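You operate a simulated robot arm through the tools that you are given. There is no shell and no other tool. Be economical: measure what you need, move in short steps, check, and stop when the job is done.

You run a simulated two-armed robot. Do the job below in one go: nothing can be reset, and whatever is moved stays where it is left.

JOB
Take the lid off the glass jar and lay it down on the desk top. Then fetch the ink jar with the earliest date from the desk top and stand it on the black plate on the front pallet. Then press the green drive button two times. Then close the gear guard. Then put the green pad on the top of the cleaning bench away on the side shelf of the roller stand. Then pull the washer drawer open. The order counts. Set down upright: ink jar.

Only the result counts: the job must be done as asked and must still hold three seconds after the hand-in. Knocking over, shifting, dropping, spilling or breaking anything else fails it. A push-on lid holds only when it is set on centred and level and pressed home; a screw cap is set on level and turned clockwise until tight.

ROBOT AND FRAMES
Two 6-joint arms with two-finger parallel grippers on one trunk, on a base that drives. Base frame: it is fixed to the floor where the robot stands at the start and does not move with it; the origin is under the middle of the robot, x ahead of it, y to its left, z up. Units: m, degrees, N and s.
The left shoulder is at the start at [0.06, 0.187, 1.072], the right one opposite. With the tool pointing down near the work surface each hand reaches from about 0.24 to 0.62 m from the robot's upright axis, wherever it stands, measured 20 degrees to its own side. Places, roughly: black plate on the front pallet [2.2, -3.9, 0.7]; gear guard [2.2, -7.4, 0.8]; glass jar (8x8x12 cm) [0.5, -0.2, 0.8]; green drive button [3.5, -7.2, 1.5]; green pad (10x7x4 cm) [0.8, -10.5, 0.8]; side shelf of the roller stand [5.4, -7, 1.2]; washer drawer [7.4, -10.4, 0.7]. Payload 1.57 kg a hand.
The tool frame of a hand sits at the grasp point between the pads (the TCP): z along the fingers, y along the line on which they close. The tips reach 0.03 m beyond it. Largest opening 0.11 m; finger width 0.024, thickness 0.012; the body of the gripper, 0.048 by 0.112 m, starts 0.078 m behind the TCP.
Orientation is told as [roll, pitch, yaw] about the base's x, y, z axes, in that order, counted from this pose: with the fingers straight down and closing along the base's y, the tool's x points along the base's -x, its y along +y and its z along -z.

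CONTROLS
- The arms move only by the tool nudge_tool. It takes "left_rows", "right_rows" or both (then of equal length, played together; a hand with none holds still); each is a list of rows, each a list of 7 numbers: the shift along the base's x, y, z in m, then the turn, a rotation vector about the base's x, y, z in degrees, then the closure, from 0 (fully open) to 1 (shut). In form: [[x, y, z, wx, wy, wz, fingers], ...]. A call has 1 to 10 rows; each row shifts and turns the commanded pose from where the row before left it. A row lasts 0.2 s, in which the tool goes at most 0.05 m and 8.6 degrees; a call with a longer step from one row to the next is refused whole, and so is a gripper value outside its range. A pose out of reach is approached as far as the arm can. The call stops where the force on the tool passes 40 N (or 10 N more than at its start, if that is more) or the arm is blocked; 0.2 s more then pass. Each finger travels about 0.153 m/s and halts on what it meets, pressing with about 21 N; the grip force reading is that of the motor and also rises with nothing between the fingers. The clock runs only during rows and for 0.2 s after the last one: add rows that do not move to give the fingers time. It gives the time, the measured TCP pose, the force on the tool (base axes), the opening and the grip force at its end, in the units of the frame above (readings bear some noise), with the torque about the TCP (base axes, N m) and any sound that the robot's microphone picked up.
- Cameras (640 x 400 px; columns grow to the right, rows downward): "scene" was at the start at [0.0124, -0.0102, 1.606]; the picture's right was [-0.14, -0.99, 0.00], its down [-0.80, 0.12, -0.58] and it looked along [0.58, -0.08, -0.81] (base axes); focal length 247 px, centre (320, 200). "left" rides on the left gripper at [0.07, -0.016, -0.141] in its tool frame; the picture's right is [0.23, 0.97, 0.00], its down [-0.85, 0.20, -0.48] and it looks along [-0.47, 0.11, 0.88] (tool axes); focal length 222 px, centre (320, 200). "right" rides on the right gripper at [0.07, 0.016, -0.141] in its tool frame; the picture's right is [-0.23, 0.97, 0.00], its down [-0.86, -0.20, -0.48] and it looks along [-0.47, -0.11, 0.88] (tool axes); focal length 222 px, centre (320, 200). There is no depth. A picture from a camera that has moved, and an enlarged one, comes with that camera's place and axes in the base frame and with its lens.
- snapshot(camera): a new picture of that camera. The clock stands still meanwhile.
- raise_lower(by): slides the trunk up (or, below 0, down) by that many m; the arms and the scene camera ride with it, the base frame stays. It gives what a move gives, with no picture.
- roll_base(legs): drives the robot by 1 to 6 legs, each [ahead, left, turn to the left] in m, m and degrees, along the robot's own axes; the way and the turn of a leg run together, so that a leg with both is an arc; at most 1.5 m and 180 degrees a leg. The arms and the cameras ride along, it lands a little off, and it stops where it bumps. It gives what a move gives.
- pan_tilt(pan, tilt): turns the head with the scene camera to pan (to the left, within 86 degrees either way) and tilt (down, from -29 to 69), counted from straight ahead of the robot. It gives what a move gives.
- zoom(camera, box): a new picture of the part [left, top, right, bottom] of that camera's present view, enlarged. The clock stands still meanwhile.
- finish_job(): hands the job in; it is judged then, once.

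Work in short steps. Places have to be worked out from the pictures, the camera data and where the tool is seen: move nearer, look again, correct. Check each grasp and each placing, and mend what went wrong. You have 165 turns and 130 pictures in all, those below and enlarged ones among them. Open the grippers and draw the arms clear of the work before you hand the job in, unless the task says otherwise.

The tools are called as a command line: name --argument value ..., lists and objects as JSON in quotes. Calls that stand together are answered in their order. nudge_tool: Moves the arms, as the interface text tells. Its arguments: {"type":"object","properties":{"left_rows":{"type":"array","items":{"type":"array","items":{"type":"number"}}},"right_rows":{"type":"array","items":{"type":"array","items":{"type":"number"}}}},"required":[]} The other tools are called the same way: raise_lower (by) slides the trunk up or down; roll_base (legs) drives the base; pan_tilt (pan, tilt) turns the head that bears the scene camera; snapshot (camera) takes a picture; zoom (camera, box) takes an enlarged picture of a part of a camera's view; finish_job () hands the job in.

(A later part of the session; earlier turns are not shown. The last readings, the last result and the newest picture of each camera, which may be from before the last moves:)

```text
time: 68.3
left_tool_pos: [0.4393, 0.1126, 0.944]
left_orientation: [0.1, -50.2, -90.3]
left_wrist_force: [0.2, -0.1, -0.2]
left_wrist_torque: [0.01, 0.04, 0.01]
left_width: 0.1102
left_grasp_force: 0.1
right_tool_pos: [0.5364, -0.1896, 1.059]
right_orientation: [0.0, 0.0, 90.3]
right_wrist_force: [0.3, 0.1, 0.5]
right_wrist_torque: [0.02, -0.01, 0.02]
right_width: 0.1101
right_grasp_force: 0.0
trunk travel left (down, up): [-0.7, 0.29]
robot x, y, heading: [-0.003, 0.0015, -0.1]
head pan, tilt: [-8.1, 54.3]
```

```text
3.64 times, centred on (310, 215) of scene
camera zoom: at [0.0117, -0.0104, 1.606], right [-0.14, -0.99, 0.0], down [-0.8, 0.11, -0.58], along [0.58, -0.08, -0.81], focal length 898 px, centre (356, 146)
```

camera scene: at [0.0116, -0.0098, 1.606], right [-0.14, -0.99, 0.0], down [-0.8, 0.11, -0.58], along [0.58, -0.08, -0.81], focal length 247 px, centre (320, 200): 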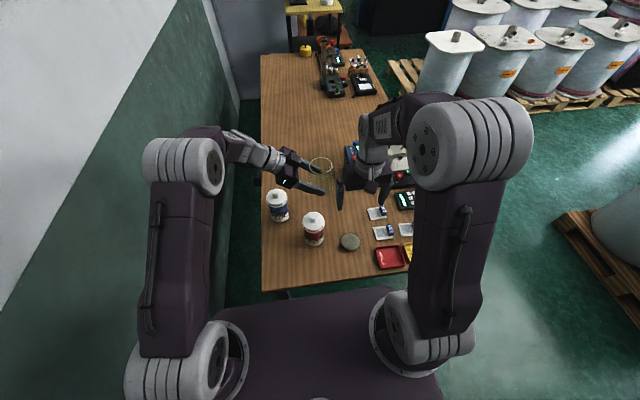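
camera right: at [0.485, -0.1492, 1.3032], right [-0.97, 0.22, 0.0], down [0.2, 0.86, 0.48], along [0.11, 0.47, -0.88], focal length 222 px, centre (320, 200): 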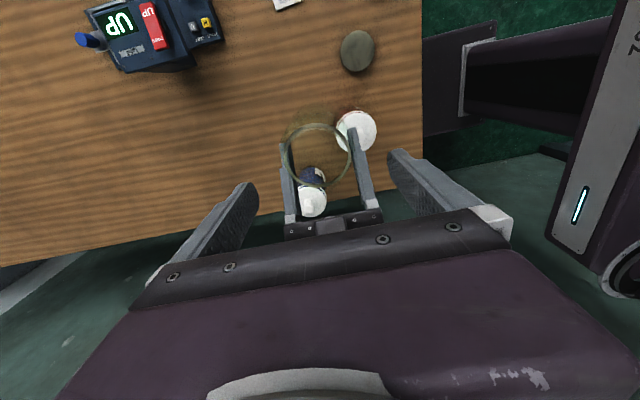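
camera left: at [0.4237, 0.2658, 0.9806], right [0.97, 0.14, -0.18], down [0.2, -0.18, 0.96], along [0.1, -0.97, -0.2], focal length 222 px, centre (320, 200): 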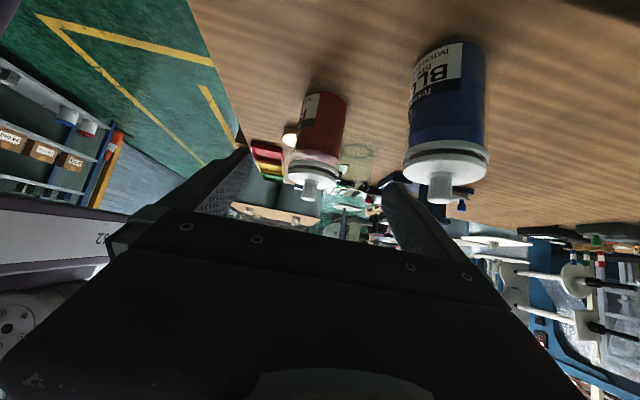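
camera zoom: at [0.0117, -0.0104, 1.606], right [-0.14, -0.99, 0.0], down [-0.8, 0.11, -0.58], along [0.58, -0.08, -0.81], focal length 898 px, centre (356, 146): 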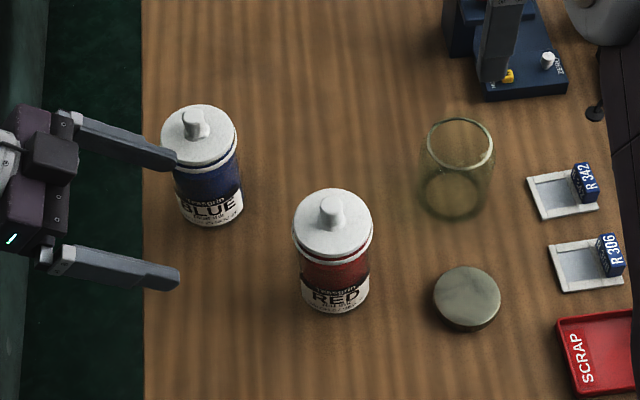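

Red jar body axis at x≈0.436, y≈-0.046, lid underside at z≈0.87. I advance along the tool axis to (0.436, -0.034, 0.815) and close on the body.

nudge_tool --left_rows '[[-0.003, -0.03, -0.026, 0, 0, 0, 0], [0, -0.03, -0.026, 0, 0, 0, 0], [0, -0.03, -0.026, 0, 0, 0, 0], [0, -0.03, -0.026, 0, 0, 0, 0], [0, -0.027, -0.024, 0, 0, 0, 0], [0, 0, 0, 0, 0, 0, 0]]'

zoom --camera "scene" --box '[230, 160, 390, 270]'

snapshot --camera "left"

```text
time: 69.7
left_tool_pos: [0.4291, -0.0338, 0.8128]
left_orientation: [-0.3, -50.2, -90.2]
left_wrist_force: [0.1, 1.1, 0.0]
left_wrist_torque: [0.01, 0.0, 0.01]
left_width: 0.1099
left_grasp_force: 0.1
right_tool_pos: [0.5375, -0.1891, 1.0591]
right_orientation: [0.0, 0.1, 90.2]
right_wrist_force: [-0.5, -0.1, 0.8]
right_wrist_torque: [-0.04, 0.0, 0.04]
right_width: 0.11
right_grasp_force: 0.0
trunk travel left (down, up): [-0.7, 0.29]
robot x, y, heading: [-0.0007, 0.0007, -0.2]
head pan, tilt: [-8.1, 54.3]
```

```text
3.64 times, centred on (310, 215) of scene
camera zoom: at [0.0123, -0.0094, 1.606], right [-0.14, -0.99, 0.0], down [-0.8, 0.11, -0.58], along [0.58, -0.08, -0.81], focal length 898 px, centre (356, 146)
```

zoom: 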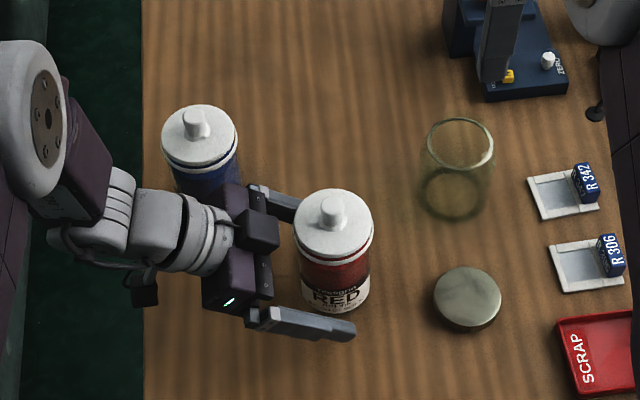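

```text
75 pictures are left
camera left: at [0.4147, 0.1188, 0.8479], right [0.97, 0.14, -0.18], down [0.2, -0.18, 0.96], along [0.1, -0.97, -0.2], focal length 222 px, centre (320, 200)
```

left: 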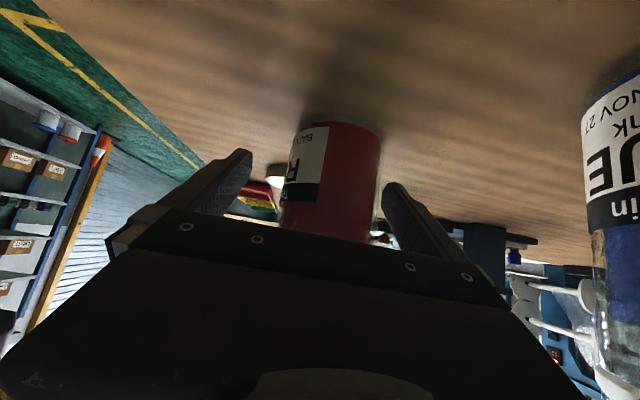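

The jar is between the fingers, a few mm off-centre. I shift +5 mm in x and close.

nudge_tool --left_rows '[[0.005, 0, 0, 0, 0, 0, 0.1], [0, 0, 0, 0, 0, 0, 0.4], [0, 0, 0, 0, 0, 0, 0.8], [0, 0, 0, 0, 0, 0, 1], [0, 0, 0, 0, 0, 0, 1]]'

nudge_tool --left_rows '[[0, 0, 0.01, 0, 0, 0, 1], [0, 0, 0.02, 0, 0, 0, 1], [0, 0, 0, 0, 0, 0, 1]]'

zoom --camera "scene" --box '[230, 160, 390, 270]'

```text
time: 70.9
left_tool_pos: [0.4346, -0.0365, 0.8137]
left_orientation: [-0.2, -50.3, -90.2]
left_wrist_force: [1.1, -1.7, 0.3]
left_wrist_torque: [-0.11, -0.16, -0.08]
left_width: 0.0722
left_grasp_force: 21.0
right_tool_pos: [0.536, -0.1904, 1.0592]
right_orientation: [0.0, 0.1, 90.2]
right_wrist_force: [0.5, -0.2, -0.7]
right_wrist_torque: [-0.01, 0.01, 0.0]
right_width: 0.1101
right_grasp_force: 0.0
trunk travel left (down, up): [-0.7, 0.29]
robot x, y, heading: [-0.0045, 0.0004, -0.0]
head pan, tilt: [-8.1, 54.3]
```

```text
time: 71.7
left_tool_pos: [0.4377, -0.033, 0.8437]
left_orientation: [-0.3, -50.3, -90.1]
left_wrist_force: [-0.7, -0.1, -4.6]
left_wrist_torque: [0.06, -0.02, -0.03]
left_width: 0.0724
left_grasp_force: 21.3
right_tool_pos: [0.5386, -0.1898, 1.0584]
right_orientation: [0.0, 0.0, 90.1]
right_wrist_force: [-0.1, -0.1, -0.5]
right_wrist_torque: [-0.02, -0.01, -0.03]
right_width: 0.1096
right_grasp_force: 0.1
trunk travel left (down, up): [-0.7, 0.29]
robot x, y, heading: [-0.001, 0.0011, 0.3]
head pan, tilt: [-8.1, 54.3]
```

```text
3.64 times, centred on (310, 215) of scene
camera zoom: at [0.0137, -0.01, 1.606], right [-0.14, -0.99, 0.0], down [-0.8, 0.11, -0.58], along [0.58, -0.08, -0.81], focal length 898 px, centre (356, 146)
```

zoom: 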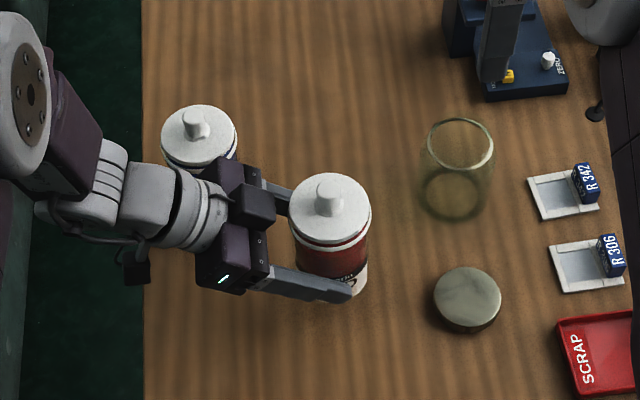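

Jar lifted (≈4.6 N), upright. I raise it for travel and look to the right for the route to the front pallet.

nudge_tool --left_rows '[[0, 0, 0.045, 0, 0, 0, 1], [0, 0, 0.045, 0, 0, 0, 1], [-0.02, 0, 0.045, 0, 0, 0, 1], [-0.03, 0.01, 0.02, 0, 0, 0, 1], [-0.03, 0.02, 0, 0, 0, 0, 1]]' --right_rows '[[0, 0, 0.04, 0, 0, -8, 0], [-0.03, -0.02, 0.02, 0, 0, -8, 0], [-0.03, -0.02, 0, 0, 0, -8, 0], [-0.04, -0.02, 0, 0, 0, -8, 0], [-0.03, -0.02, 0, 0, 0, -8, 0]]'

pan_tilt --pan -62 --tilt 22

snapshot --camera "scene"

```text
time: 72.9
left_tool_pos: [0.3556, -0.0035, 0.997]
left_orientation: [-0.1, -50.3, -90.3]
left_wrist_force: [0.1, 0.8, -4.6]
left_wrist_torque: [0.03, -0.02, 0.02]
left_width: 0.0723
left_grasp_force: 21.0
right_tool_pos: [0.4031, -0.27, 1.1171]
right_orientation: [0.0, 0.1, 50.1]
right_wrist_force: [-0.4, 0.4, 0.7]
right_wrist_torque: [0.02, -0.02, 0.04]
right_width: 0.1102
right_grasp_force: 0.1
trunk travel left (down, up): [-0.7, 0.29]
robot x, y, heading: [0.0022, 0.0019, 0.1]
head pan, tilt: [-8.1, 54.3]
```

```text
time: 74.2
left_tool_pos: [0.3575, -0.0049, 0.9972]
left_orientation: [-0.2, -50.3, -90.3]
left_wrist_force: [0.2, -0.1, -4.6]
left_wrist_torque: [0.08, -0.03, -0.02]
left_width: 0.072
left_grasp_force: 20.8
right_tool_pos: [0.4061, -0.2702, 1.1166]
right_orientation: [0.0, 0.1, 50.2]
right_wrist_force: [-0.2, -0.5, 0.2]
right_wrist_torque: [-0.02, 0.02, 0.01]
right_width: 0.1102
right_grasp_force: 0.1
trunk travel left (down, up): [-0.7, 0.29]
robot x, y, heading: [0.0004, -0.001, -0.1]
head pan, tilt: [-62.0, 22.0]
```

```text
73 pictures are left
camera scene: at [-0.0152, -0.0817, 1.654], right [-0.88, -0.47, 0.0], down [-0.18, 0.33, -0.93], along [0.44, -0.82, -0.38], focal length 247 px, centre (320, 200)
```

scene: 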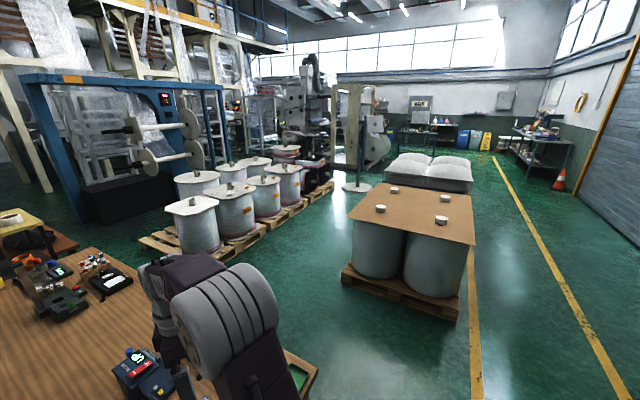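

I enlarge the area where the black plate should be (around pixel (311,157)).

zoom --camera "scene" --box '[230, 100, 480, 260]'

```text
2.50 times, centred on (355, 180) of scene
camera zoom: at [-0.0152, -0.0817, 1.654], right [-0.88, -0.47, 0.0], down [-0.18, 0.33, -0.93], along [0.44, -0.82, -0.38], focal length 618 px, centre (232, 250)
```

zoom: 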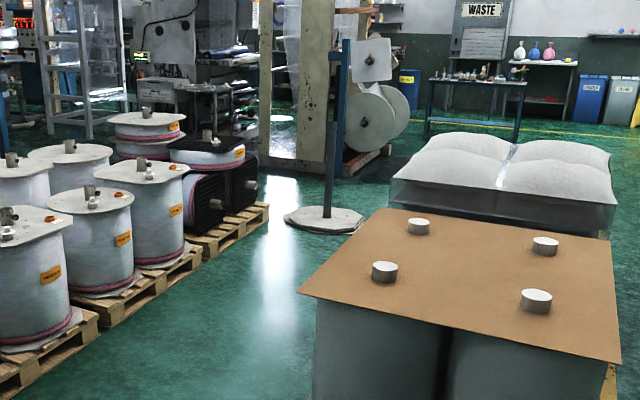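

The black plate lies on the last pallet of the drum row (dark rolls). Route: back a little, strafe right past the desk, ahead along the aisle, then look again.

roll_base --legs '[[-0.1, 0, 0], [0, -1.2, 0], [1.5, 0, 0]]'

pan_tilt --pan -70 --tilt 25

snapshot --camera "scene"

```text
time: 87.9
left_tool_pos: [1.7542, -1.1223, 0.9973]
left_orientation: [-0.2, -50.3, -87.5]
left_wrist_force: [-0.8, -0.8, -4.5]
left_wrist_torque: [0.08, -0.02, -0.04]
left_width: 0.0723
left_grasp_force: 21.4
right_tool_pos: [1.8149, -1.3861, 1.1162]
right_orientation: [-0.1, 0.0, 52.8]
right_wrist_force: [-0.1, 0.4, 0.1]
right_wrist_torque: [-0.02, 0.04, 0.02]
right_width: 0.11
right_grasp_force: 0.0
trunk travel left (down, up): [-0.7, 0.29]
robot x, y, heading: [1.3993, -1.1377, 3.1]
head pan, tilt: [-62.0, 22.0]
```

```text
time: 88.6
left_tool_pos: [1.754, -1.1221, 0.9976]
left_orientation: [-0.3, -50.2, -87.4]
left_wrist_force: [-0.2, -0.5, -3.9]
left_wrist_torque: [0.03, -0.02, -0.02]
left_width: 0.0724
left_grasp_force: 21.3
right_tool_pos: [1.8139, -1.3863, 1.1161]
right_orientation: [0.1, 0.0, 52.9]
right_wrist_force: [0.7, -0.2, 0.0]
right_wrist_torque: [0.02, 0.0, 0.0]
right_width: 0.1098
right_grasp_force: 0.1
trunk travel left (down, up): [-0.7, 0.29]
robot x, y, heading: [1.3953, -1.1369, 3.1]
head pan, tilt: [-70.0, 25.0]
```

```text
71 pictures are left
camera scene: at [1.3735, -1.2227, 1.6492], right [-0.92, -0.39, 0.0], down [-0.16, 0.39, -0.91], along [0.35, -0.84, -0.42], focal length 247 px, centre (320, 200)
```

scene: 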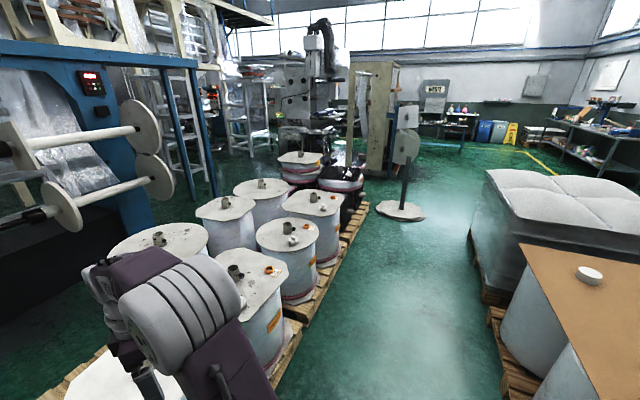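

Corridor is clear (pallet edges at x≈0.73 and 2.03). I strafe right about 2.7 m with a heading correction.

roll_base --legs '[[0, -1.35, -3.1], [0, -1.36, 0]]'

pan_tilt --pan -5 --tilt 40

snapshot --camera "scene"

```text
time: 101.9
left_tool_pos: [1.7896, -3.883, 0.9974]
left_orientation: [-0.3, -50.4, -90.5]
left_wrist_force: [-0.3, 1.1, -3.7]
left_wrist_torque: [0.05, 0.02, -0.01]
left_width: 0.0725
left_grasp_force: 21.0
right_tool_pos: [1.838, -4.1476, 1.1165]
right_orientation: [0.1, -0.1, 49.9]
right_wrist_force: [-1.4, 0.5, 0.0]
right_wrist_torque: [0.0, 0.03, -0.01]
right_width: 0.1099
right_grasp_force: 0.0
trunk travel left (down, up): [-0.7, 0.29]
robot x, y, heading: [1.4336, -3.8748, -0.3]
head pan, tilt: [-70.0, 25.0]
```

```text
time: 103.3
left_tool_pos: [1.7905, -3.8809, 0.9979]
left_orientation: [-0.3, -50.3, -90.4]
left_wrist_force: [-0.4, 0.6, -4.4]
left_wrist_torque: [0.06, -0.02, 0.0]
left_width: 0.0723
left_grasp_force: 21.3
right_tool_pos: [1.8369, -4.1458, 1.1159]
right_orientation: [0.0, 0.0, 50.0]
right_wrist_force: [0.2, -0.3, 0.1]
right_wrist_torque: [0.04, 0.01, 0.01]
right_width: 0.1101
right_grasp_force: 0.1
trunk travel left (down, up): [-0.7, 0.29]
robot x, y, heading: [1.4313, -3.8748, -0.3]
head pan, tilt: [-5.0, 40.0]
```

```text
70 pictures are left
camera scene: at [1.4581, -3.883, 1.6258], right [-0.09, -1.0, 0.0], down [-0.64, 0.06, -0.77], along [0.76, -0.07, -0.64], focal length 247 px, centre (320, 200)
```

scene: 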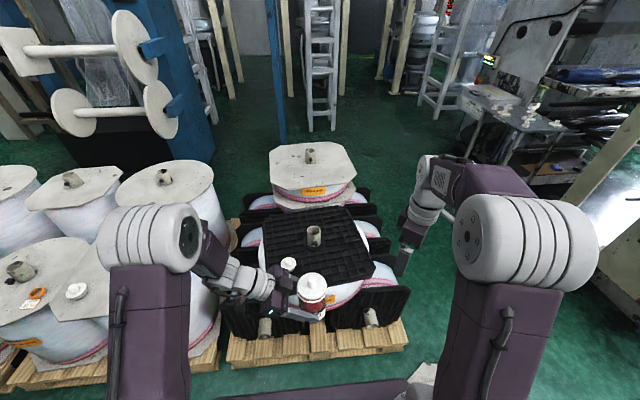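

The black plate with a central core pipe is ahead; something white stands on it. Zoom in.

zoom --camera "scene" --box '[220, 180, 420, 330]'

```text
2.67 times, centred on (320, 255) of scene
camera zoom: at [1.4581, -3.883, 1.6258], right [-0.09, -1.0, 0.0], down [-0.64, 0.06, -0.77], along [0.76, -0.07, -0.64], focal length 659 px, centre (320, 53)
```

zoom: 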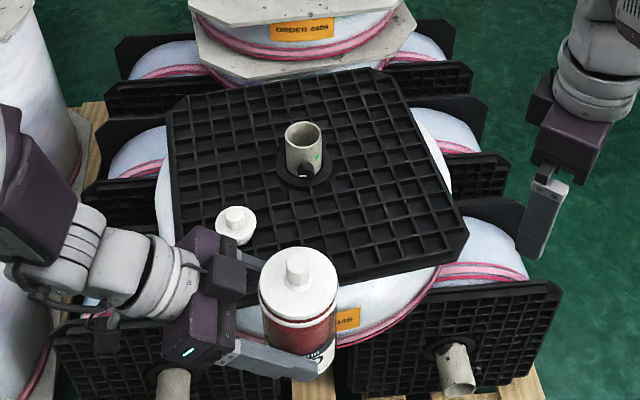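

Plate spans about x 2.03–2.47, y -4.15…-3.65 with a tube at (2.23,-3.92) and a small white item at (2.09,-3.80). I'll aim at the free spot (2.115,-4.05); drive nearer.

roll_base --legs '[[0.19, -0.075, 0.3]]'

pan_tilt --pan -12 --tilt 52

snapshot --camera "scene"

```text
time: 104.9
left_tool_pos: [1.9809, -3.9561, 0.9981]
left_orientation: [-0.2, -50.3, -90.3]
left_wrist_force: [-0.9, -0.2, -5.2]
left_wrist_torque: [0.04, -0.01, -0.01]
left_width: 0.0725
left_grasp_force: 20.9
right_tool_pos: [2.03, -4.2226, 1.1172]
right_orientation: [-0.1, 0.0, 50.0]
right_wrist_force: [0.3, -0.5, -0.4]
right_wrist_torque: [0.03, 0.02, 0.01]
right_width: 0.1101
right_grasp_force: 0.0
trunk travel left (down, up): [-0.7, 0.29]
robot x, y, heading: [1.6286, -3.9512, 0.1]
head pan, tilt: [-5.0, 40.0]
```

```text
time: 105.6
left_tool_pos: [1.9817, -3.9564, 0.9965]
left_orientation: [-0.2, -50.2, -90.3]
left_wrist_force: [-0.1, 0.6, -5.7]
left_wrist_torque: [0.03, 0.0, -0.02]
left_width: 0.0722
left_grasp_force: 20.8
right_tool_pos: [2.0314, -4.2217, 1.116]
right_orientation: [0.0, 0.2, 50.0]
right_wrist_force: [0.4, 0.0, -0.1]
right_wrist_torque: [0.01, 0.02, 0.0]
right_width: 0.11
right_grasp_force: 0.0
trunk travel left (down, up): [-0.7, 0.29]
robot x, y, heading: [1.6189, -3.9508, -0.1]
head pan, tilt: [-12.0, 52.0]
```

```text
68 pictures are left
camera scene: at [1.6402, -3.9663, 1.609], right [-0.21, -0.98, 0.0], down [-0.77, 0.17, -0.62], along [0.6, -0.13, -0.79], focal length 247 px, centre (320, 200)
```

scene: 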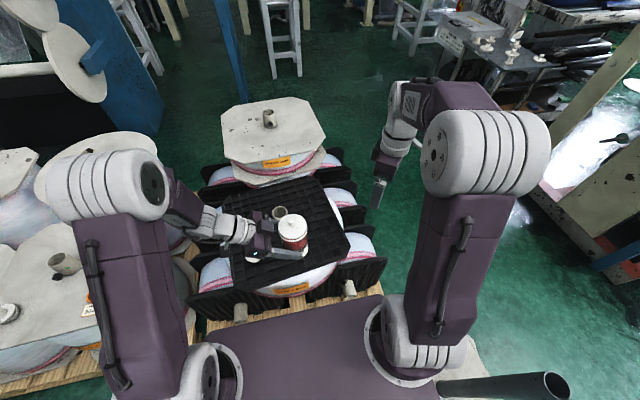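

zoom --camera "scene" --box '[180, 170, 400, 320]'

zoom --camera "scene" --box '[400, 280, 640, 400]'

```text
2.67 times, centred on (290, 245) of scene
camera zoom: at [1.6402, -3.9663, 1.609], right [-0.21, -0.98, 0.0], down [-0.77, 0.17, -0.62], along [0.6, -0.13, -0.79], focal length 659 px, centre (400, 80)
```

zoom: 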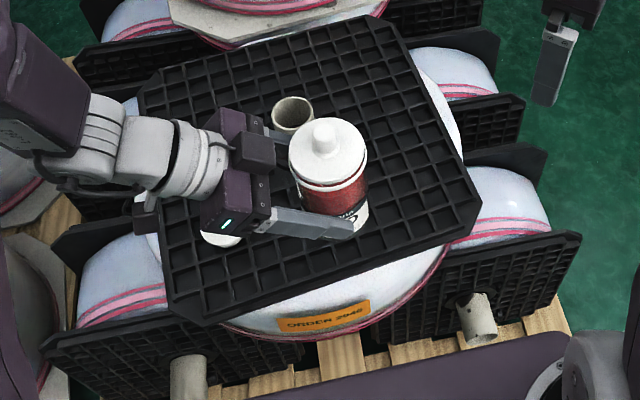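

```text
2.67 times, centred on (520, 340) of scene
camera zoom: at [1.6402, -3.9663, 1.609], right [-0.21, -0.98, 0.0], down [-0.77, 0.17, -0.62], along [0.6, -0.13, -0.79], focal length 659 px, centre (-213, -173)
```

zoom: 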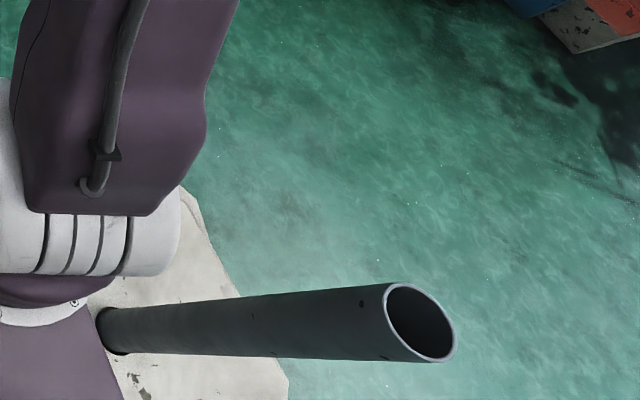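

The post to the right is just standing there, unbumped. I move the jar above the spot (2.12,-4.055) and lower most of the way.

nudge_tool --left_rows '[[0.034, -0.022, 0, 0, 0, 0, 1], [0.034, -0.022, 0, 0, 0, 0, 1], [0.035, -0.022, 0, 0, 0, 0, 1], [0.035, -0.021, 0, 0, 0, 0, 1], [0, 0, -0.045, 0, 0, 0, 1], [0, 0, -0.045, 0, 0, 0, 1], [0, 0, -0.045, 0, 0, 0, 1], [0, 0, -0.04, 0, 0, 0, 1], [0, 0, 0, 0, 0, 0, 1]]'

zoom --camera "scene" --box '[180, 170, 400, 320]'

snapshot --camera "left"

```text
time: 107.6
left_tool_pos: [2.1173, -4.0459, 0.823]
left_orientation: [-0.2, -50.2, -90.3]
left_wrist_force: [-0.3, -0.9, -3.8]
left_wrist_torque: [0.05, 0.01, 0.02]
left_width: 0.0722
left_grasp_force: 21.0
right_tool_pos: [2.0291, -4.2224, 1.1166]
right_orientation: [0.0, 0.0, 50.0]
right_wrist_force: [-0.4, 1.1, 0.2]
right_wrist_torque: [0.03, -0.02, -0.01]
right_width: 0.1102
right_grasp_force: 0.0
trunk travel left (down, up): [-0.7, 0.29]
robot x, y, heading: [1.6266, -3.9498, -0.3]
head pan, tilt: [-12.0, 52.0]
```

```text
2.67 times, centred on (290, 245) of scene
camera zoom: at [1.6388, -3.9664, 1.609], right [-0.21, -0.98, 0.0], down [-0.77, 0.17, -0.62], along [0.6, -0.13, -0.79], focal length 659 px, centre (400, 80)
```

zoom: 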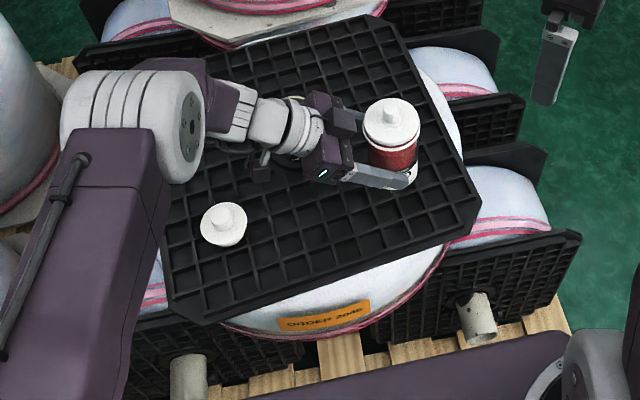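

```text
64 pictures are left
camera left: at [2.1027, -3.8927, 0.8589], right [0.97, 0.14, -0.18], down [0.2, -0.18, 0.96], along [0.1, -0.97, -0.2], focal length 222 px, centre (320, 200)
```

left: 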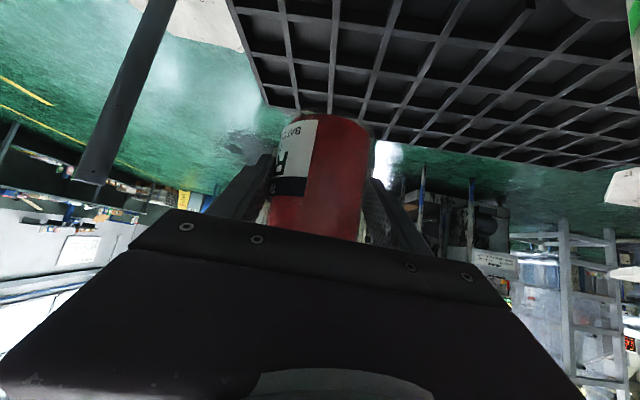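

The spot below is free grid with ≥4 cm margin to the plate edge. Lower down to contact.

nudge_tool --left_rows '[[0, 0, -0.03, 0, 0, 0, 1], [0, 0, -0.02, 0, 0, 0, 1], [0, 0, -0.004, 0, 0, 0, 1], [0, 0, -0.004, 0, 0, 0, 1], [0, 0, 0, 0, 0, 0, 1]]'

nudge_tool --left_rows '[[0, 0, -0.003, 0, 0, 0, 1], [0, 0, -0.003, 0, 0, 0, 1], [0, 0, 0, 0, 0, 0, 1]]'

```text
time: 108.8
left_tool_pos: [2.118, -4.0427, 0.7633]
left_orientation: [-0.3, -50.2, -90.3]
left_wrist_force: [-0.6, 0.0, -4.1]
left_wrist_torque: [0.08, -0.01, 0.0]
left_width: 0.0723
left_grasp_force: 21.4
right_tool_pos: [2.0303, -4.2221, 1.1165]
right_orientation: [0.0, 0.0, 50.0]
right_wrist_force: [0.2, -0.3, -0.5]
right_wrist_torque: [-0.01, 0.0, -0.01]
right_width: 0.1101
right_grasp_force: 0.0
trunk travel left (down, up): [-0.7, 0.29]
robot x, y, heading: [1.6223, -3.9501, 0.0]
head pan, tilt: [-12.0, 52.0]
```

```text
time: 109.6
left_tool_pos: [2.1181, -4.0441, 0.7586]
left_orientation: [0.0, -50.3, -90.4]
left_wrist_force: [1.9, 0.0, 3.2]
left_wrist_torque: [0.23, -0.16, -0.03]
left_width: 0.0722
left_grasp_force: 21.2
right_tool_pos: [2.0294, -4.2214, 1.1161]
right_orientation: [-0.1, 0.0, 49.9]
right_wrist_force: [-0.7, 0.7, -0.4]
right_wrist_torque: [0.0, -0.02, -0.02]
right_width: 0.1101
right_grasp_force: 0.1
trunk travel left (down, up): [-0.7, 0.29]
robot x, y, heading: [1.6253, -3.9513, 0.0]
head pan, tilt: [-12.0, 52.0]
```

Contact with the plate. Open and withdraw along the tool axis.

nudge_tool --left_rows '[[0, 0, -0.001, 0, 0, 0, 1], [0, 0, 0, 0, 0, 0, 0.3], [0, 0, 0, 0, 0, 0, 0], [0, 0, 0, 0, 0, 0, 0], [0, 0.025, 0.02, 0, 0, 0, 0], [0, 0.03, 0.026, 0, 0, 0, 0], [0, 0.035, 0.03, 0, 0, 0, 0], [0, 0.035, 0.03, 0, 0, 0, 0], [0, 0.02, 0.045, 0, 0, 0, 0], [0, 0, 0.045, 0, 0, 0, 0]]'

zoom --camera "scene" --box '[180, 170, 400, 320]'

```text
time: 111.8
left_tool_pos: [2.1187, -3.8927, 0.9529]
left_orientation: [-0.4, -50.2, -90.2]
left_wrist_force: [0.0, -0.6, -0.4]
left_wrist_torque: [0.02, -0.02, 0.01]
left_width: 0.1102
left_grasp_force: 0.0
right_tool_pos: [2.0293, -4.2234, 1.1163]
right_orientation: [-0.1, 0.0, 50.0]
right_wrist_force: [-0.4, 0.1, -0.5]
right_wrist_torque: [0.04, -0.04, 0.04]
right_width: 0.1099
right_grasp_force: 0.0
trunk travel left (down, up): [-0.7, 0.29]
robot x, y, heading: [1.6231, -3.9493, 0.1]
head pan, tilt: [-12.0, 52.0]
```

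```text
2.67 times, centred on (290, 245) of scene
camera zoom: at [1.6376, -3.9668, 1.6089], right [-0.21, -0.98, 0.0], down [-0.77, 0.17, -0.62], along [0.6, -0.13, -0.79], focal length 659 px, centre (400, 80)
```

zoom: 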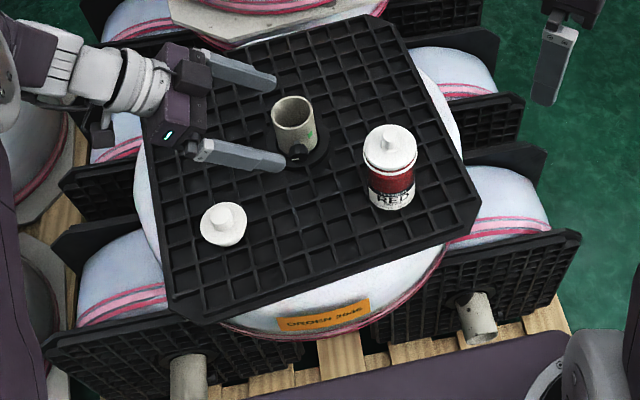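

Red jar stands upright on the plate. I tuck the left arm and look towards the machine with the drive button (3.5,-7.2).

nudge_tool --left_rows '[[-0.03, 0, 0.035, 0, 0, 0, 0], [-0.03, 0, 0.035, 0, 0, 0, 0], [-0.03, 0.01, 0.035, 8, 0, 0, 0], [-0.03, 0.02, 0.03, 8, 0, 0, 0], [0, 0.03, 0, 8, 0, 0, 0], [0, 0.02, 0, 8, 0, 0, 0], [0, 0, 0, 8, 0, 0, 0], [0, 0, 0, 8, 0, 0, 0]]'

pan_tilt --pan -72 --tilt 18

snapshot --camera "scene"

```text
time: 113.6
left_tool_pos: [2.001, -3.817, 1.0891]
left_orientation: [-0.4, -2.0, -90.2]
left_wrist_force: [0.0, 1.1, -0.1]
left_wrist_torque: [0.03, 0.01, 0.02]
left_width: 0.1099
left_grasp_force: 0.2
right_tool_pos: [2.0306, -4.2221, 1.117]
right_orientation: [0.0, 0.0, 50.0]
right_wrist_force: [0.4, 0.4, -0.2]
right_wrist_torque: [0.04, 0.02, 0.01]
right_width: 0.1099
right_grasp_force: 0.1
trunk travel left (down, up): [-0.7, 0.29]
robot x, y, heading: [1.6236, -3.949, -0.3]
head pan, tilt: [-12.0, 52.0]
```

```text
time: 114.9
left_tool_pos: [2.0004, -3.8168, 1.087]
left_orientation: [-0.5, -2.3, -90.1]
left_wrist_force: [0.4, 0.2, 1.3]
left_wrist_torque: [0.01, 0.03, 0.02]
left_width: 0.1101
left_grasp_force: 0.1
right_tool_pos: [2.0292, -4.2215, 1.1155]
right_orientation: [0.0, 0.1, 50.0]
right_wrist_force: [-0.8, 0.9, 0.1]
right_wrist_torque: [-0.01, 0.01, -0.01]
right_width: 0.1102
right_grasp_force: 0.0
trunk travel left (down, up): [-0.7, 0.29]
robot x, y, heading: [1.6246, -3.9508, -0.1]
head pan, tilt: [-72.0, 18.0]
```

```text
62 pictures are left
camera scene: at [1.594, -4.0389, 1.6605], right [-0.95, -0.31, 0.0], down [-0.1, 0.29, -0.95], along [0.29, -0.9, -0.31], focal length 247 px, centre (320, 200)
```

scene: 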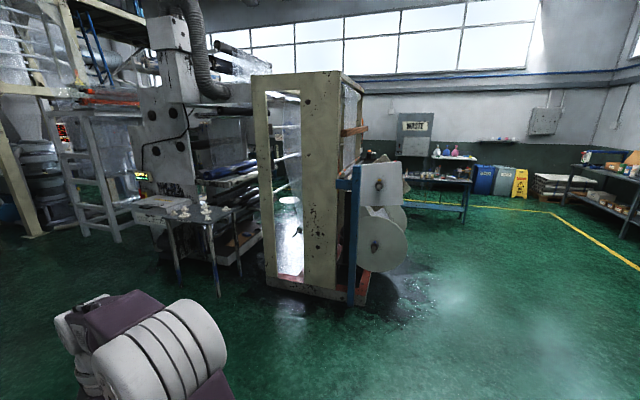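

zoom --camera "scene" --box '[120, 50, 440, 310]'

```text
1.54 times, centred on (280, 180) of scene
camera zoom: at [1.594, -4.0389, 1.6605], right [-0.95, -0.31, 0.0], down [-0.1, 0.29, -0.95], along [0.29, -0.9, -0.31], focal length 380 px, centre (382, 231)
```

zoom: 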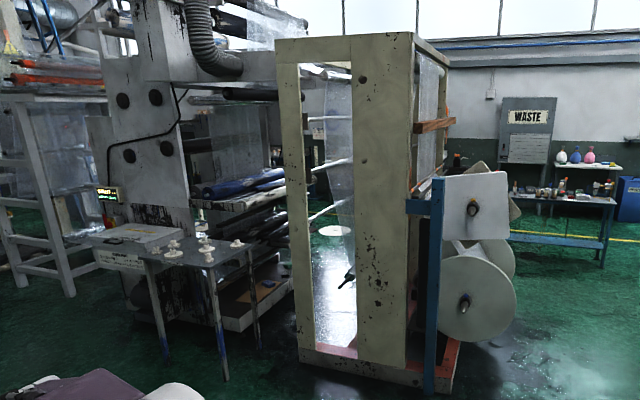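

The button and guard face away from here. Before routing I check the gap between the floor post and the second stack.

pan_tilt --pan -86 --tilt 48

snapshot --camera "scene"

```text
time: 115.9
left_tool_pos: [2.0003, -3.8173, 1.0872]
left_orientation: [-0.5, -2.3, -90.2]
left_wrist_force: [0.6, -1.0, -0.7]
left_wrist_torque: [0.01, -0.01, 0.0]
left_width: 0.11
left_grasp_force: 0.1
right_tool_pos: [2.0307, -4.2219, 1.1171]
right_orientation: [-0.1, 0.0, 49.9]
right_wrist_force: [0.4, 0.1, 0.1]
right_wrist_torque: [0.0, 0.03, 0.01]
right_width: 0.1099
right_grasp_force: 0.0
trunk travel left (down, up): [-0.7, 0.29]
robot x, y, heading: [1.6226, -3.9493, 0.0]
head pan, tilt: [-85.9, 48.0]
```

```text
60 pictures are left
camera scene: at [1.5707, -4.0289, 1.6145], right [-1.0, -0.07, 0.0], down [-0.05, 0.74, -0.67], along [0.05, -0.67, -0.74], focal length 247 px, centre (320, 200)
```

scene: 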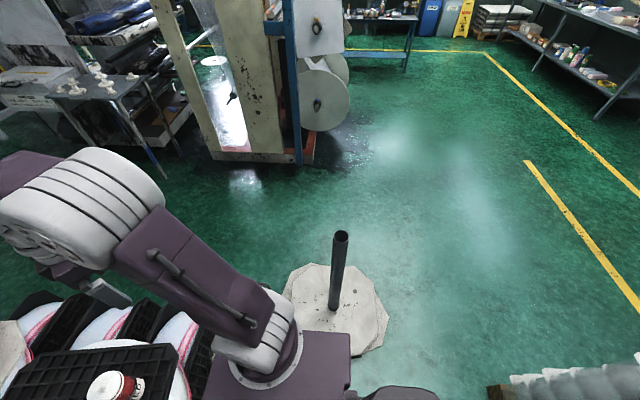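

The gap (~0.57 m) is too tight, so I take the long way round: back up the aisle, behind the robot's start side, then along the lane at x≈-1.

roll_base --legs '[[-0.2, 0, 0], [0, 1.4, 0], [0, 1.4, 0], [-1.3, 0, 0], [-1.2, 0, 0]]'

pan_tilt --pan -80 --tilt 20

snapshot --camera "scene"

```text
time: 143.0
left_tool_pos: [-0.7864, -0.969, 1.0872]
left_orientation: [-0.5, -2.2, -92.5]
left_wrist_force: [0.8, -0.4, 0.1]
left_wrist_torque: [0.0, 0.01, -0.02]
left_width: 0.1101
left_grasp_force: 0.0
right_tool_pos: [-0.7715, -1.3752, 1.1158]
right_orientation: [0.0, 0.0, 47.8]
right_wrist_force: [0.4, 0.1, -0.1]
right_wrist_torque: [-0.01, -0.01, -0.03]
right_width: 0.11
right_grasp_force: 0.1
trunk travel left (down, up): [-0.7, 0.29]
robot x, y, heading: [-1.1673, -1.0876, -2.1]
head pan, tilt: [-85.9, 48.0]
```

```text
time: 143.9
left_tool_pos: [-0.7865, -0.9695, 1.0877]
left_orientation: [-0.5, -2.2, -92.3]
left_wrist_force: [0.1, 0.3, 0.4]
left_wrist_torque: [-0.01, 0.02, -0.05]
left_width: 0.1103
left_grasp_force: 0.1
right_tool_pos: [-0.7714, -1.3746, 1.1155]
right_orientation: [-0.1, 0.0, 47.8]
right_wrist_force: [0.4, 0.5, -0.3]
right_wrist_torque: [0.01, 0.04, -0.01]
right_width: 0.1101
right_grasp_force: 0.0
trunk travel left (down, up): [-0.7, 0.29]
robot x, y, heading: [-1.1648, -1.0865, -2.5]
head pan, tilt: [-80.0, 20.0]
```

```text
59 pictures are left
camera scene: at [-1.2136, -1.1775, 1.6572], right [-0.99, -0.13, 0.0], down [-0.05, 0.34, -0.94], along [0.13, -0.93, -0.34], focal length 247 px, centre (320, 200)
```

scene: 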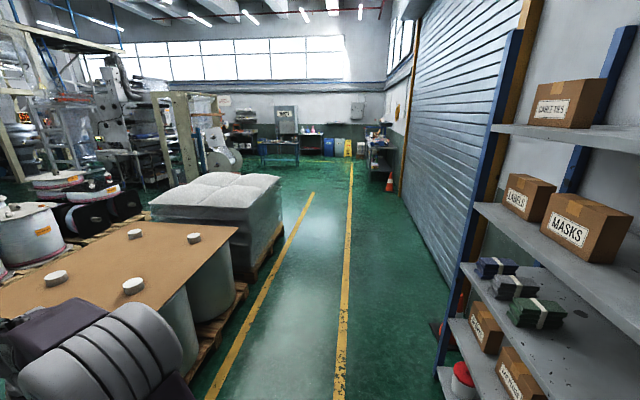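

The lane is clear. I go right 4.2 m and then ahead to the open floor.

roll_base --legs '[[0, -1.4, 2.5], [0, -1.4, 0], [0, -1.45, 0], [1.0, 0, 0]]'

pan_tilt --pan -40 --tilt 15

snapshot --camera "scene"

```text
time: 169.1
left_tool_pos: [0.2187, -5.162, 1.089]
left_orientation: [-0.5, -2.2, -89.3]
left_wrist_force: [-0.1, 0.0, -0.6]
left_wrist_torque: [-0.01, -0.01, -0.02]
left_width: 0.11
left_grasp_force: 0.1
right_tool_pos: [0.2547, -5.5655, 1.1181]
right_orientation: [0.1, -0.1, 50.9]
right_wrist_force: [-0.9, 0.1, -0.3]
right_wrist_torque: [0.02, 0.0, 0.02]
right_width: 0.1099
right_grasp_force: 0.1
trunk travel left (down, up): [-0.7, 0.29]
robot x, y, heading: [-0.1548, -5.298, 0.7]
head pan, tilt: [-80.0, 20.0]
```

```text
time: 170.2
left_tool_pos: [0.218, -5.1625, 1.0879]
left_orientation: [-0.5, -2.2, -89.3]
left_wrist_force: [-0.7, -0.3, 0.1]
left_wrist_torque: [-0.01, 0.01, 0.01]
left_width: 0.11
left_grasp_force: 0.2
right_tool_pos: [0.2546, -5.566, 1.1168]
right_orientation: [0.0, 0.0, 50.9]
right_wrist_force: [-0.9, -0.8, -0.2]
right_wrist_torque: [-0.01, -0.03, 0.0]
right_width: 0.1098
right_grasp_force: 0.1
trunk travel left (down, up): [-0.7, 0.29]
robot x, y, heading: [-0.1544, -5.3015, 0.9]
head pan, tilt: [-40.0, 15.0]
```

```text
58 pictures are left
camera scene: at [-0.1417, -5.3615, 1.6654], right [-0.63, -0.77, 0.0], down [-0.2, 0.16, -0.97], along [0.75, -0.61, -0.26], focal length 247 px, centre (320, 200)
```

scene: 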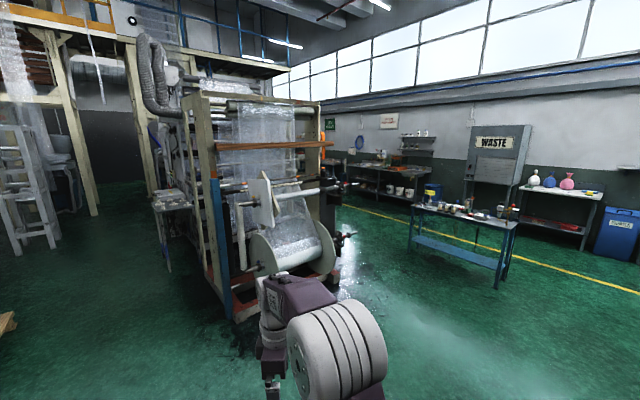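

The button and guard should be on the machine's far (−y) side. I drive round: right 2.55 m, then ahead between the machine and the blue bench.

roll_base --legs '[[0, -1.28, -0.9], [0, -1.27, 0], [1.3, 0, 0]]'

pan_tilt --pan 20 --tilt 18

snapshot --camera "scene"

```text
time: 188.5
left_tool_pos: [1.5591, -7.5643, 1.0886]
left_orientation: [-0.6, -2.2, -86.0]
left_wrist_force: [-0.4, -0.3, -0.7]
left_wrist_torque: [0.01, -0.02, 0.0]
left_width: 0.1099
left_grasp_force: 0.0
right_tool_pos: [1.6198, -7.9663, 1.1171]
right_orientation: [0.0, 0.1, 54.3]
right_wrist_force: [0.4, -0.1, 0.0]
right_wrist_torque: [-0.04, 0.01, 0.02]
right_width: 0.1098
right_grasp_force: 0.0
trunk travel left (down, up): [-0.7, 0.29]
robot x, y, heading: [1.1956, -7.7244, 3.9]
head pan, tilt: [-40.0, 15.0]
```

```text
time: 189.8
left_tool_pos: [1.5594, -7.5639, 1.0883]
left_orientation: [-0.4, -2.3, -86.0]
left_wrist_force: [-0.2, -1.0, -0.5]
left_wrist_torque: [0.02, 0.02, 0.0]
left_width: 0.11
left_grasp_force: 0.1
right_tool_pos: [1.6179, -7.9654, 1.1165]
right_orientation: [-0.1, 0.1, 54.3]
right_wrist_force: [-0.6, 0.3, -0.9]
right_wrist_torque: [-0.01, 0.01, 0.03]
right_width: 0.1102
right_grasp_force: 0.1
trunk travel left (down, up): [-0.7, 0.29]
robot x, y, heading: [1.1956, -7.7228, 4.1]
head pan, tilt: [20.0, 18.0]
```

```text
57 pictures are left
camera scene: at [1.2206, -7.6915, 1.6605], right [0.41, -0.91, 0.0], down [-0.28, -0.13, -0.95], along [0.87, 0.39, -0.31], focal length 247 px, centre (320, 200)
```

scene: 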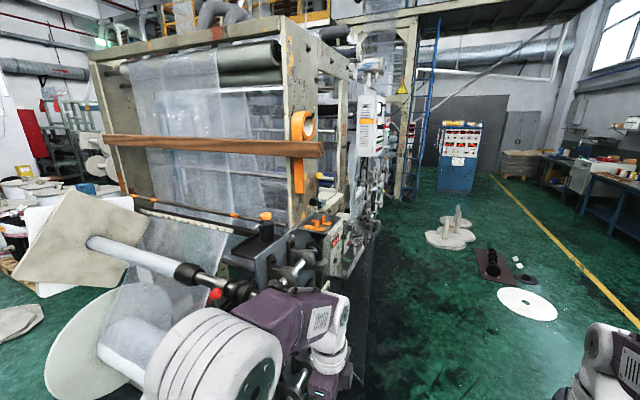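

There's a hanging control panel at about (372,125) and the side frame below. I enlarge both.

zoom --camera "scene" --box '[330, 60, 410, 210]'

zoom --camera "scene" --box '[230, 190, 390, 300]'

```text
2.67 times, centred on (370, 135) of scene
camera zoom: at [1.2206, -7.6915, 1.6605], right [0.41, -0.91, 0.0], down [-0.28, -0.13, -0.95], along [0.87, 0.39, -0.31], focal length 659 px, centre (187, 373)
```

zoom: 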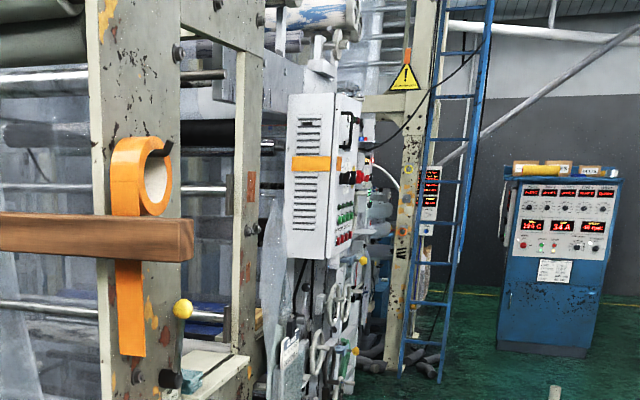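

```text
3.64 times, centred on (310, 245) of scene
camera zoom: at [1.2206, -7.6915, 1.6605], right [0.41, -0.91, 0.0], down [-0.28, -0.13, -0.95], along [0.87, 0.39, -0.31], focal length 898 px, centre (356, 36)
```

zoom: 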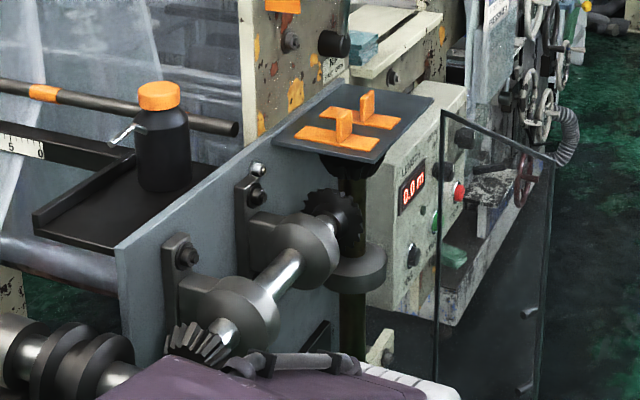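

The gear guard looks like a clear hinged door standing open near (2.25,-7.45). I need to see the clearance to the blue bench on my right and the door on my left.

pan_tilt --pan -45 --tilt 35

snapshot --camera "scene"

pan_tilt --pan 15 --tilt 40

snapshot --camera "scene"

```text
time: 191.2
left_tool_pos: [1.5591, -7.5641, 1.0867]
left_orientation: [-0.5, -2.2, -86.1]
left_wrist_force: [0.2, -0.4, 0.7]
left_wrist_torque: [0.04, -0.02, 0.0]
left_width: 0.1102
left_grasp_force: 0.1
right_tool_pos: [1.6184, -7.9655, 1.1167]
right_orientation: [0.0, 0.0, 54.4]
right_wrist_force: [0.1, 0.1, 0.4]
right_wrist_torque: [-0.02, 0.0, -0.01]
right_width: 0.1099
right_grasp_force: 0.1
trunk travel left (down, up): [-0.7, 0.29]
robot x, y, heading: [1.1939, -7.7264, 4.0]
head pan, tilt: [-45.0, 35.0]
```

```text
54 pictures are left
camera scene: at [1.2019, -7.7871, 1.6334], right [-0.65, -0.76, 0.0], down [-0.43, 0.37, -0.82], along [0.62, -0.54, -0.57], focal length 247 px, centre (320, 200)
```

scene: 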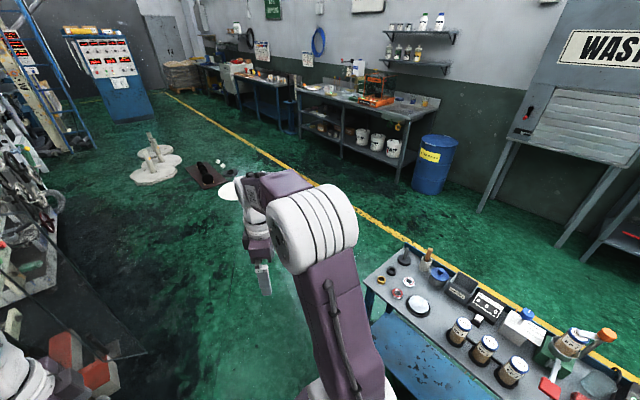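

```text
time: 192.4
left_tool_pos: [1.5587, -7.5646, 1.0872]
left_orientation: [-0.5, -2.2, -86.0]
left_wrist_force: [0.6, 0.1, 0.8]
left_wrist_torque: [-0.03, 0.01, -0.02]
left_width: 0.1099
left_grasp_force: 0.0
right_tool_pos: [1.6194, -7.9667, 1.1163]
right_orientation: [0.0, 0.1, 54.3]
right_wrist_force: [0.5, 0.2, -0.1]
right_wrist_torque: [0.01, 0.01, -0.02]
right_width: 0.1101
right_grasp_force: 0.0
trunk travel left (down, up): [-0.7, 0.29]
robot x, y, heading: [1.1942, -7.7232, 4.2]
head pan, tilt: [15.0, 40.0]
```

```text
53 pictures are left
camera scene: at [1.2156, -7.7018, 1.6258], right [0.33, -0.94, 0.0], down [-0.61, -0.21, -0.77], along [0.72, 0.25, -0.64], focal length 247 px, centre (320, 200)
```

scene: 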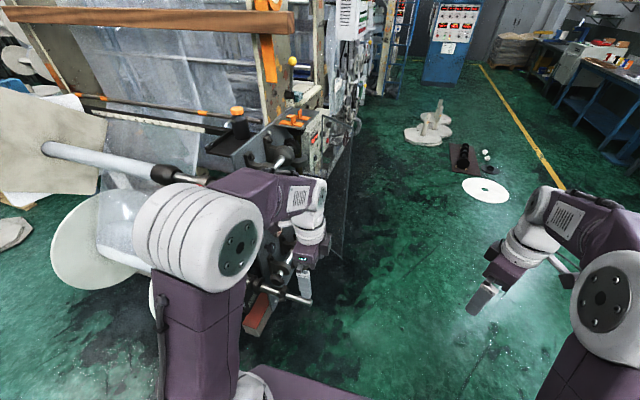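

Bench edge is at y≈-8.37 and the door's free edge at about (2.25,-7.53). I'll pass at y≈-8.05, then turn left 90° to face the control panel.

roll_base --legs '[[0.3, -0.24, -4.1], [0.5, -0.15, 0], [1.3, 0, 0], [0, 0, 90]]'

pan_tilt --pan 0 --tilt 10

snapshot --camera "scene"

```text
time: 207.7
left_tool_pos: [3.1564, -7.7293, 1.089]
left_orientation: [-0.4, -2.3, 4.5]
left_wrist_force: [0.3, -0.4, 0.2]
left_wrist_torque: [-0.01, 0.01, 0.02]
left_width: 0.1098
left_grasp_force: 0.1
right_tool_pos: [3.5564, -7.6661, 1.1166]
right_orientation: [0.0, 0.0, 144.8]
right_wrist_force: [0.1, 0.0, -0.1]
right_wrist_torque: [-0.01, 0.0, 0.02]
right_width: 0.11
right_grasp_force: 0.0
trunk travel left (down, up): [-0.7, 0.29]
robot x, y, heading: [3.32, -8.0948, 94.7]
head pan, tilt: [15.0, 40.0]
```

```text
time: 208.6
left_tool_pos: [3.158, -7.7291, 1.0877]
left_orientation: [-0.5, -2.2, 4.6]
left_wrist_force: [-0.1, 0.4, -0.6]
left_wrist_torque: [0.0, -0.01, -0.03]
left_width: 0.11
left_grasp_force: 0.0
right_tool_pos: [3.5579, -7.6662, 1.1171]
right_orientation: [0.1, 0.0, 144.9]
right_wrist_force: [0.0, -0.9, 0.3]
right_wrist_torque: [0.0, 0.04, -0.06]
right_width: 0.1097
right_grasp_force: 0.0
trunk travel left (down, up): [-0.7, 0.29]
robot x, y, heading: [3.3192, -8.0889, 94.8]
head pan, tilt: [0.0, 10.0]
```

```text
52 pictures are left
camera scene: at [3.318, -8.0595, 1.6735], right [1.0, 0.08, 0.0], down [0.01, -0.17, -0.98], along [-0.08, 0.98, -0.17], focal length 247 px, centre (320, 200)
```

scene: 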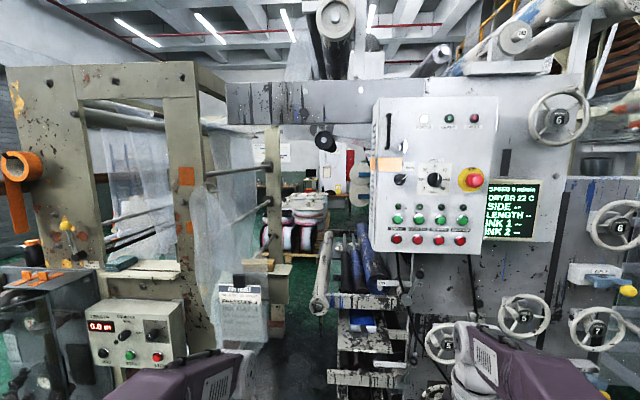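

Now the control panel faces me. I enlarge it to read the labels.

zoom --camera "scene" --box '[365, 95, 505, 255]'

zoom --camera "scene" --box '[0, 240, 200, 400]'

```text
2.50 times, centred on (435, 175) of scene
camera zoom: at [3.318, -8.0595, 1.6735], right [1.0, 0.08, 0.0], down [0.01, -0.17, -0.98], along [-0.08, 0.98, -0.17], focal length 618 px, centre (32, 262)
```

zoom: 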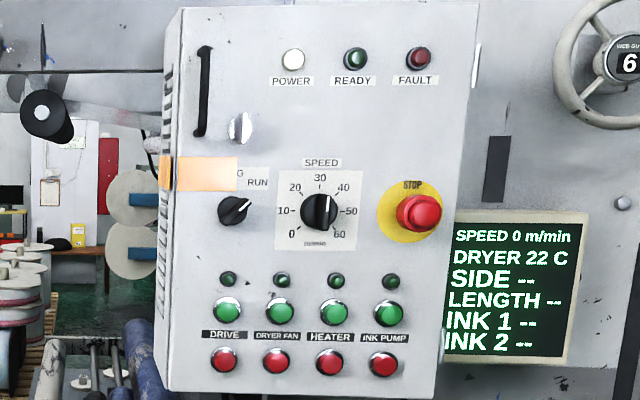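

```text
2.50 times, centred on (100, 320) of scene
camera zoom: at [3.318, -8.0595, 1.6735], right [1.0, 0.08, 0.0], down [0.01, -0.17, -0.98], along [-0.08, 0.98, -0.17], focal length 618 px, centre (870, -100)
```

zoom: 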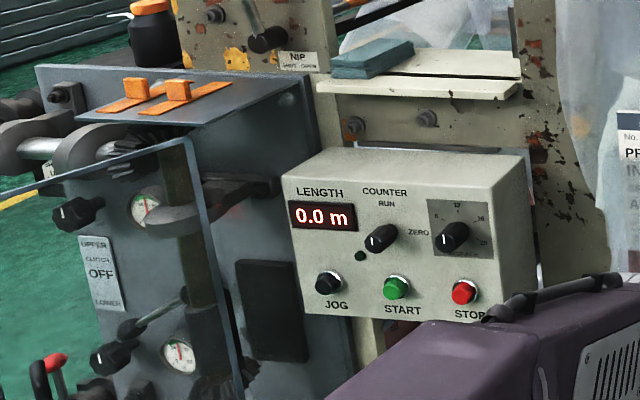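

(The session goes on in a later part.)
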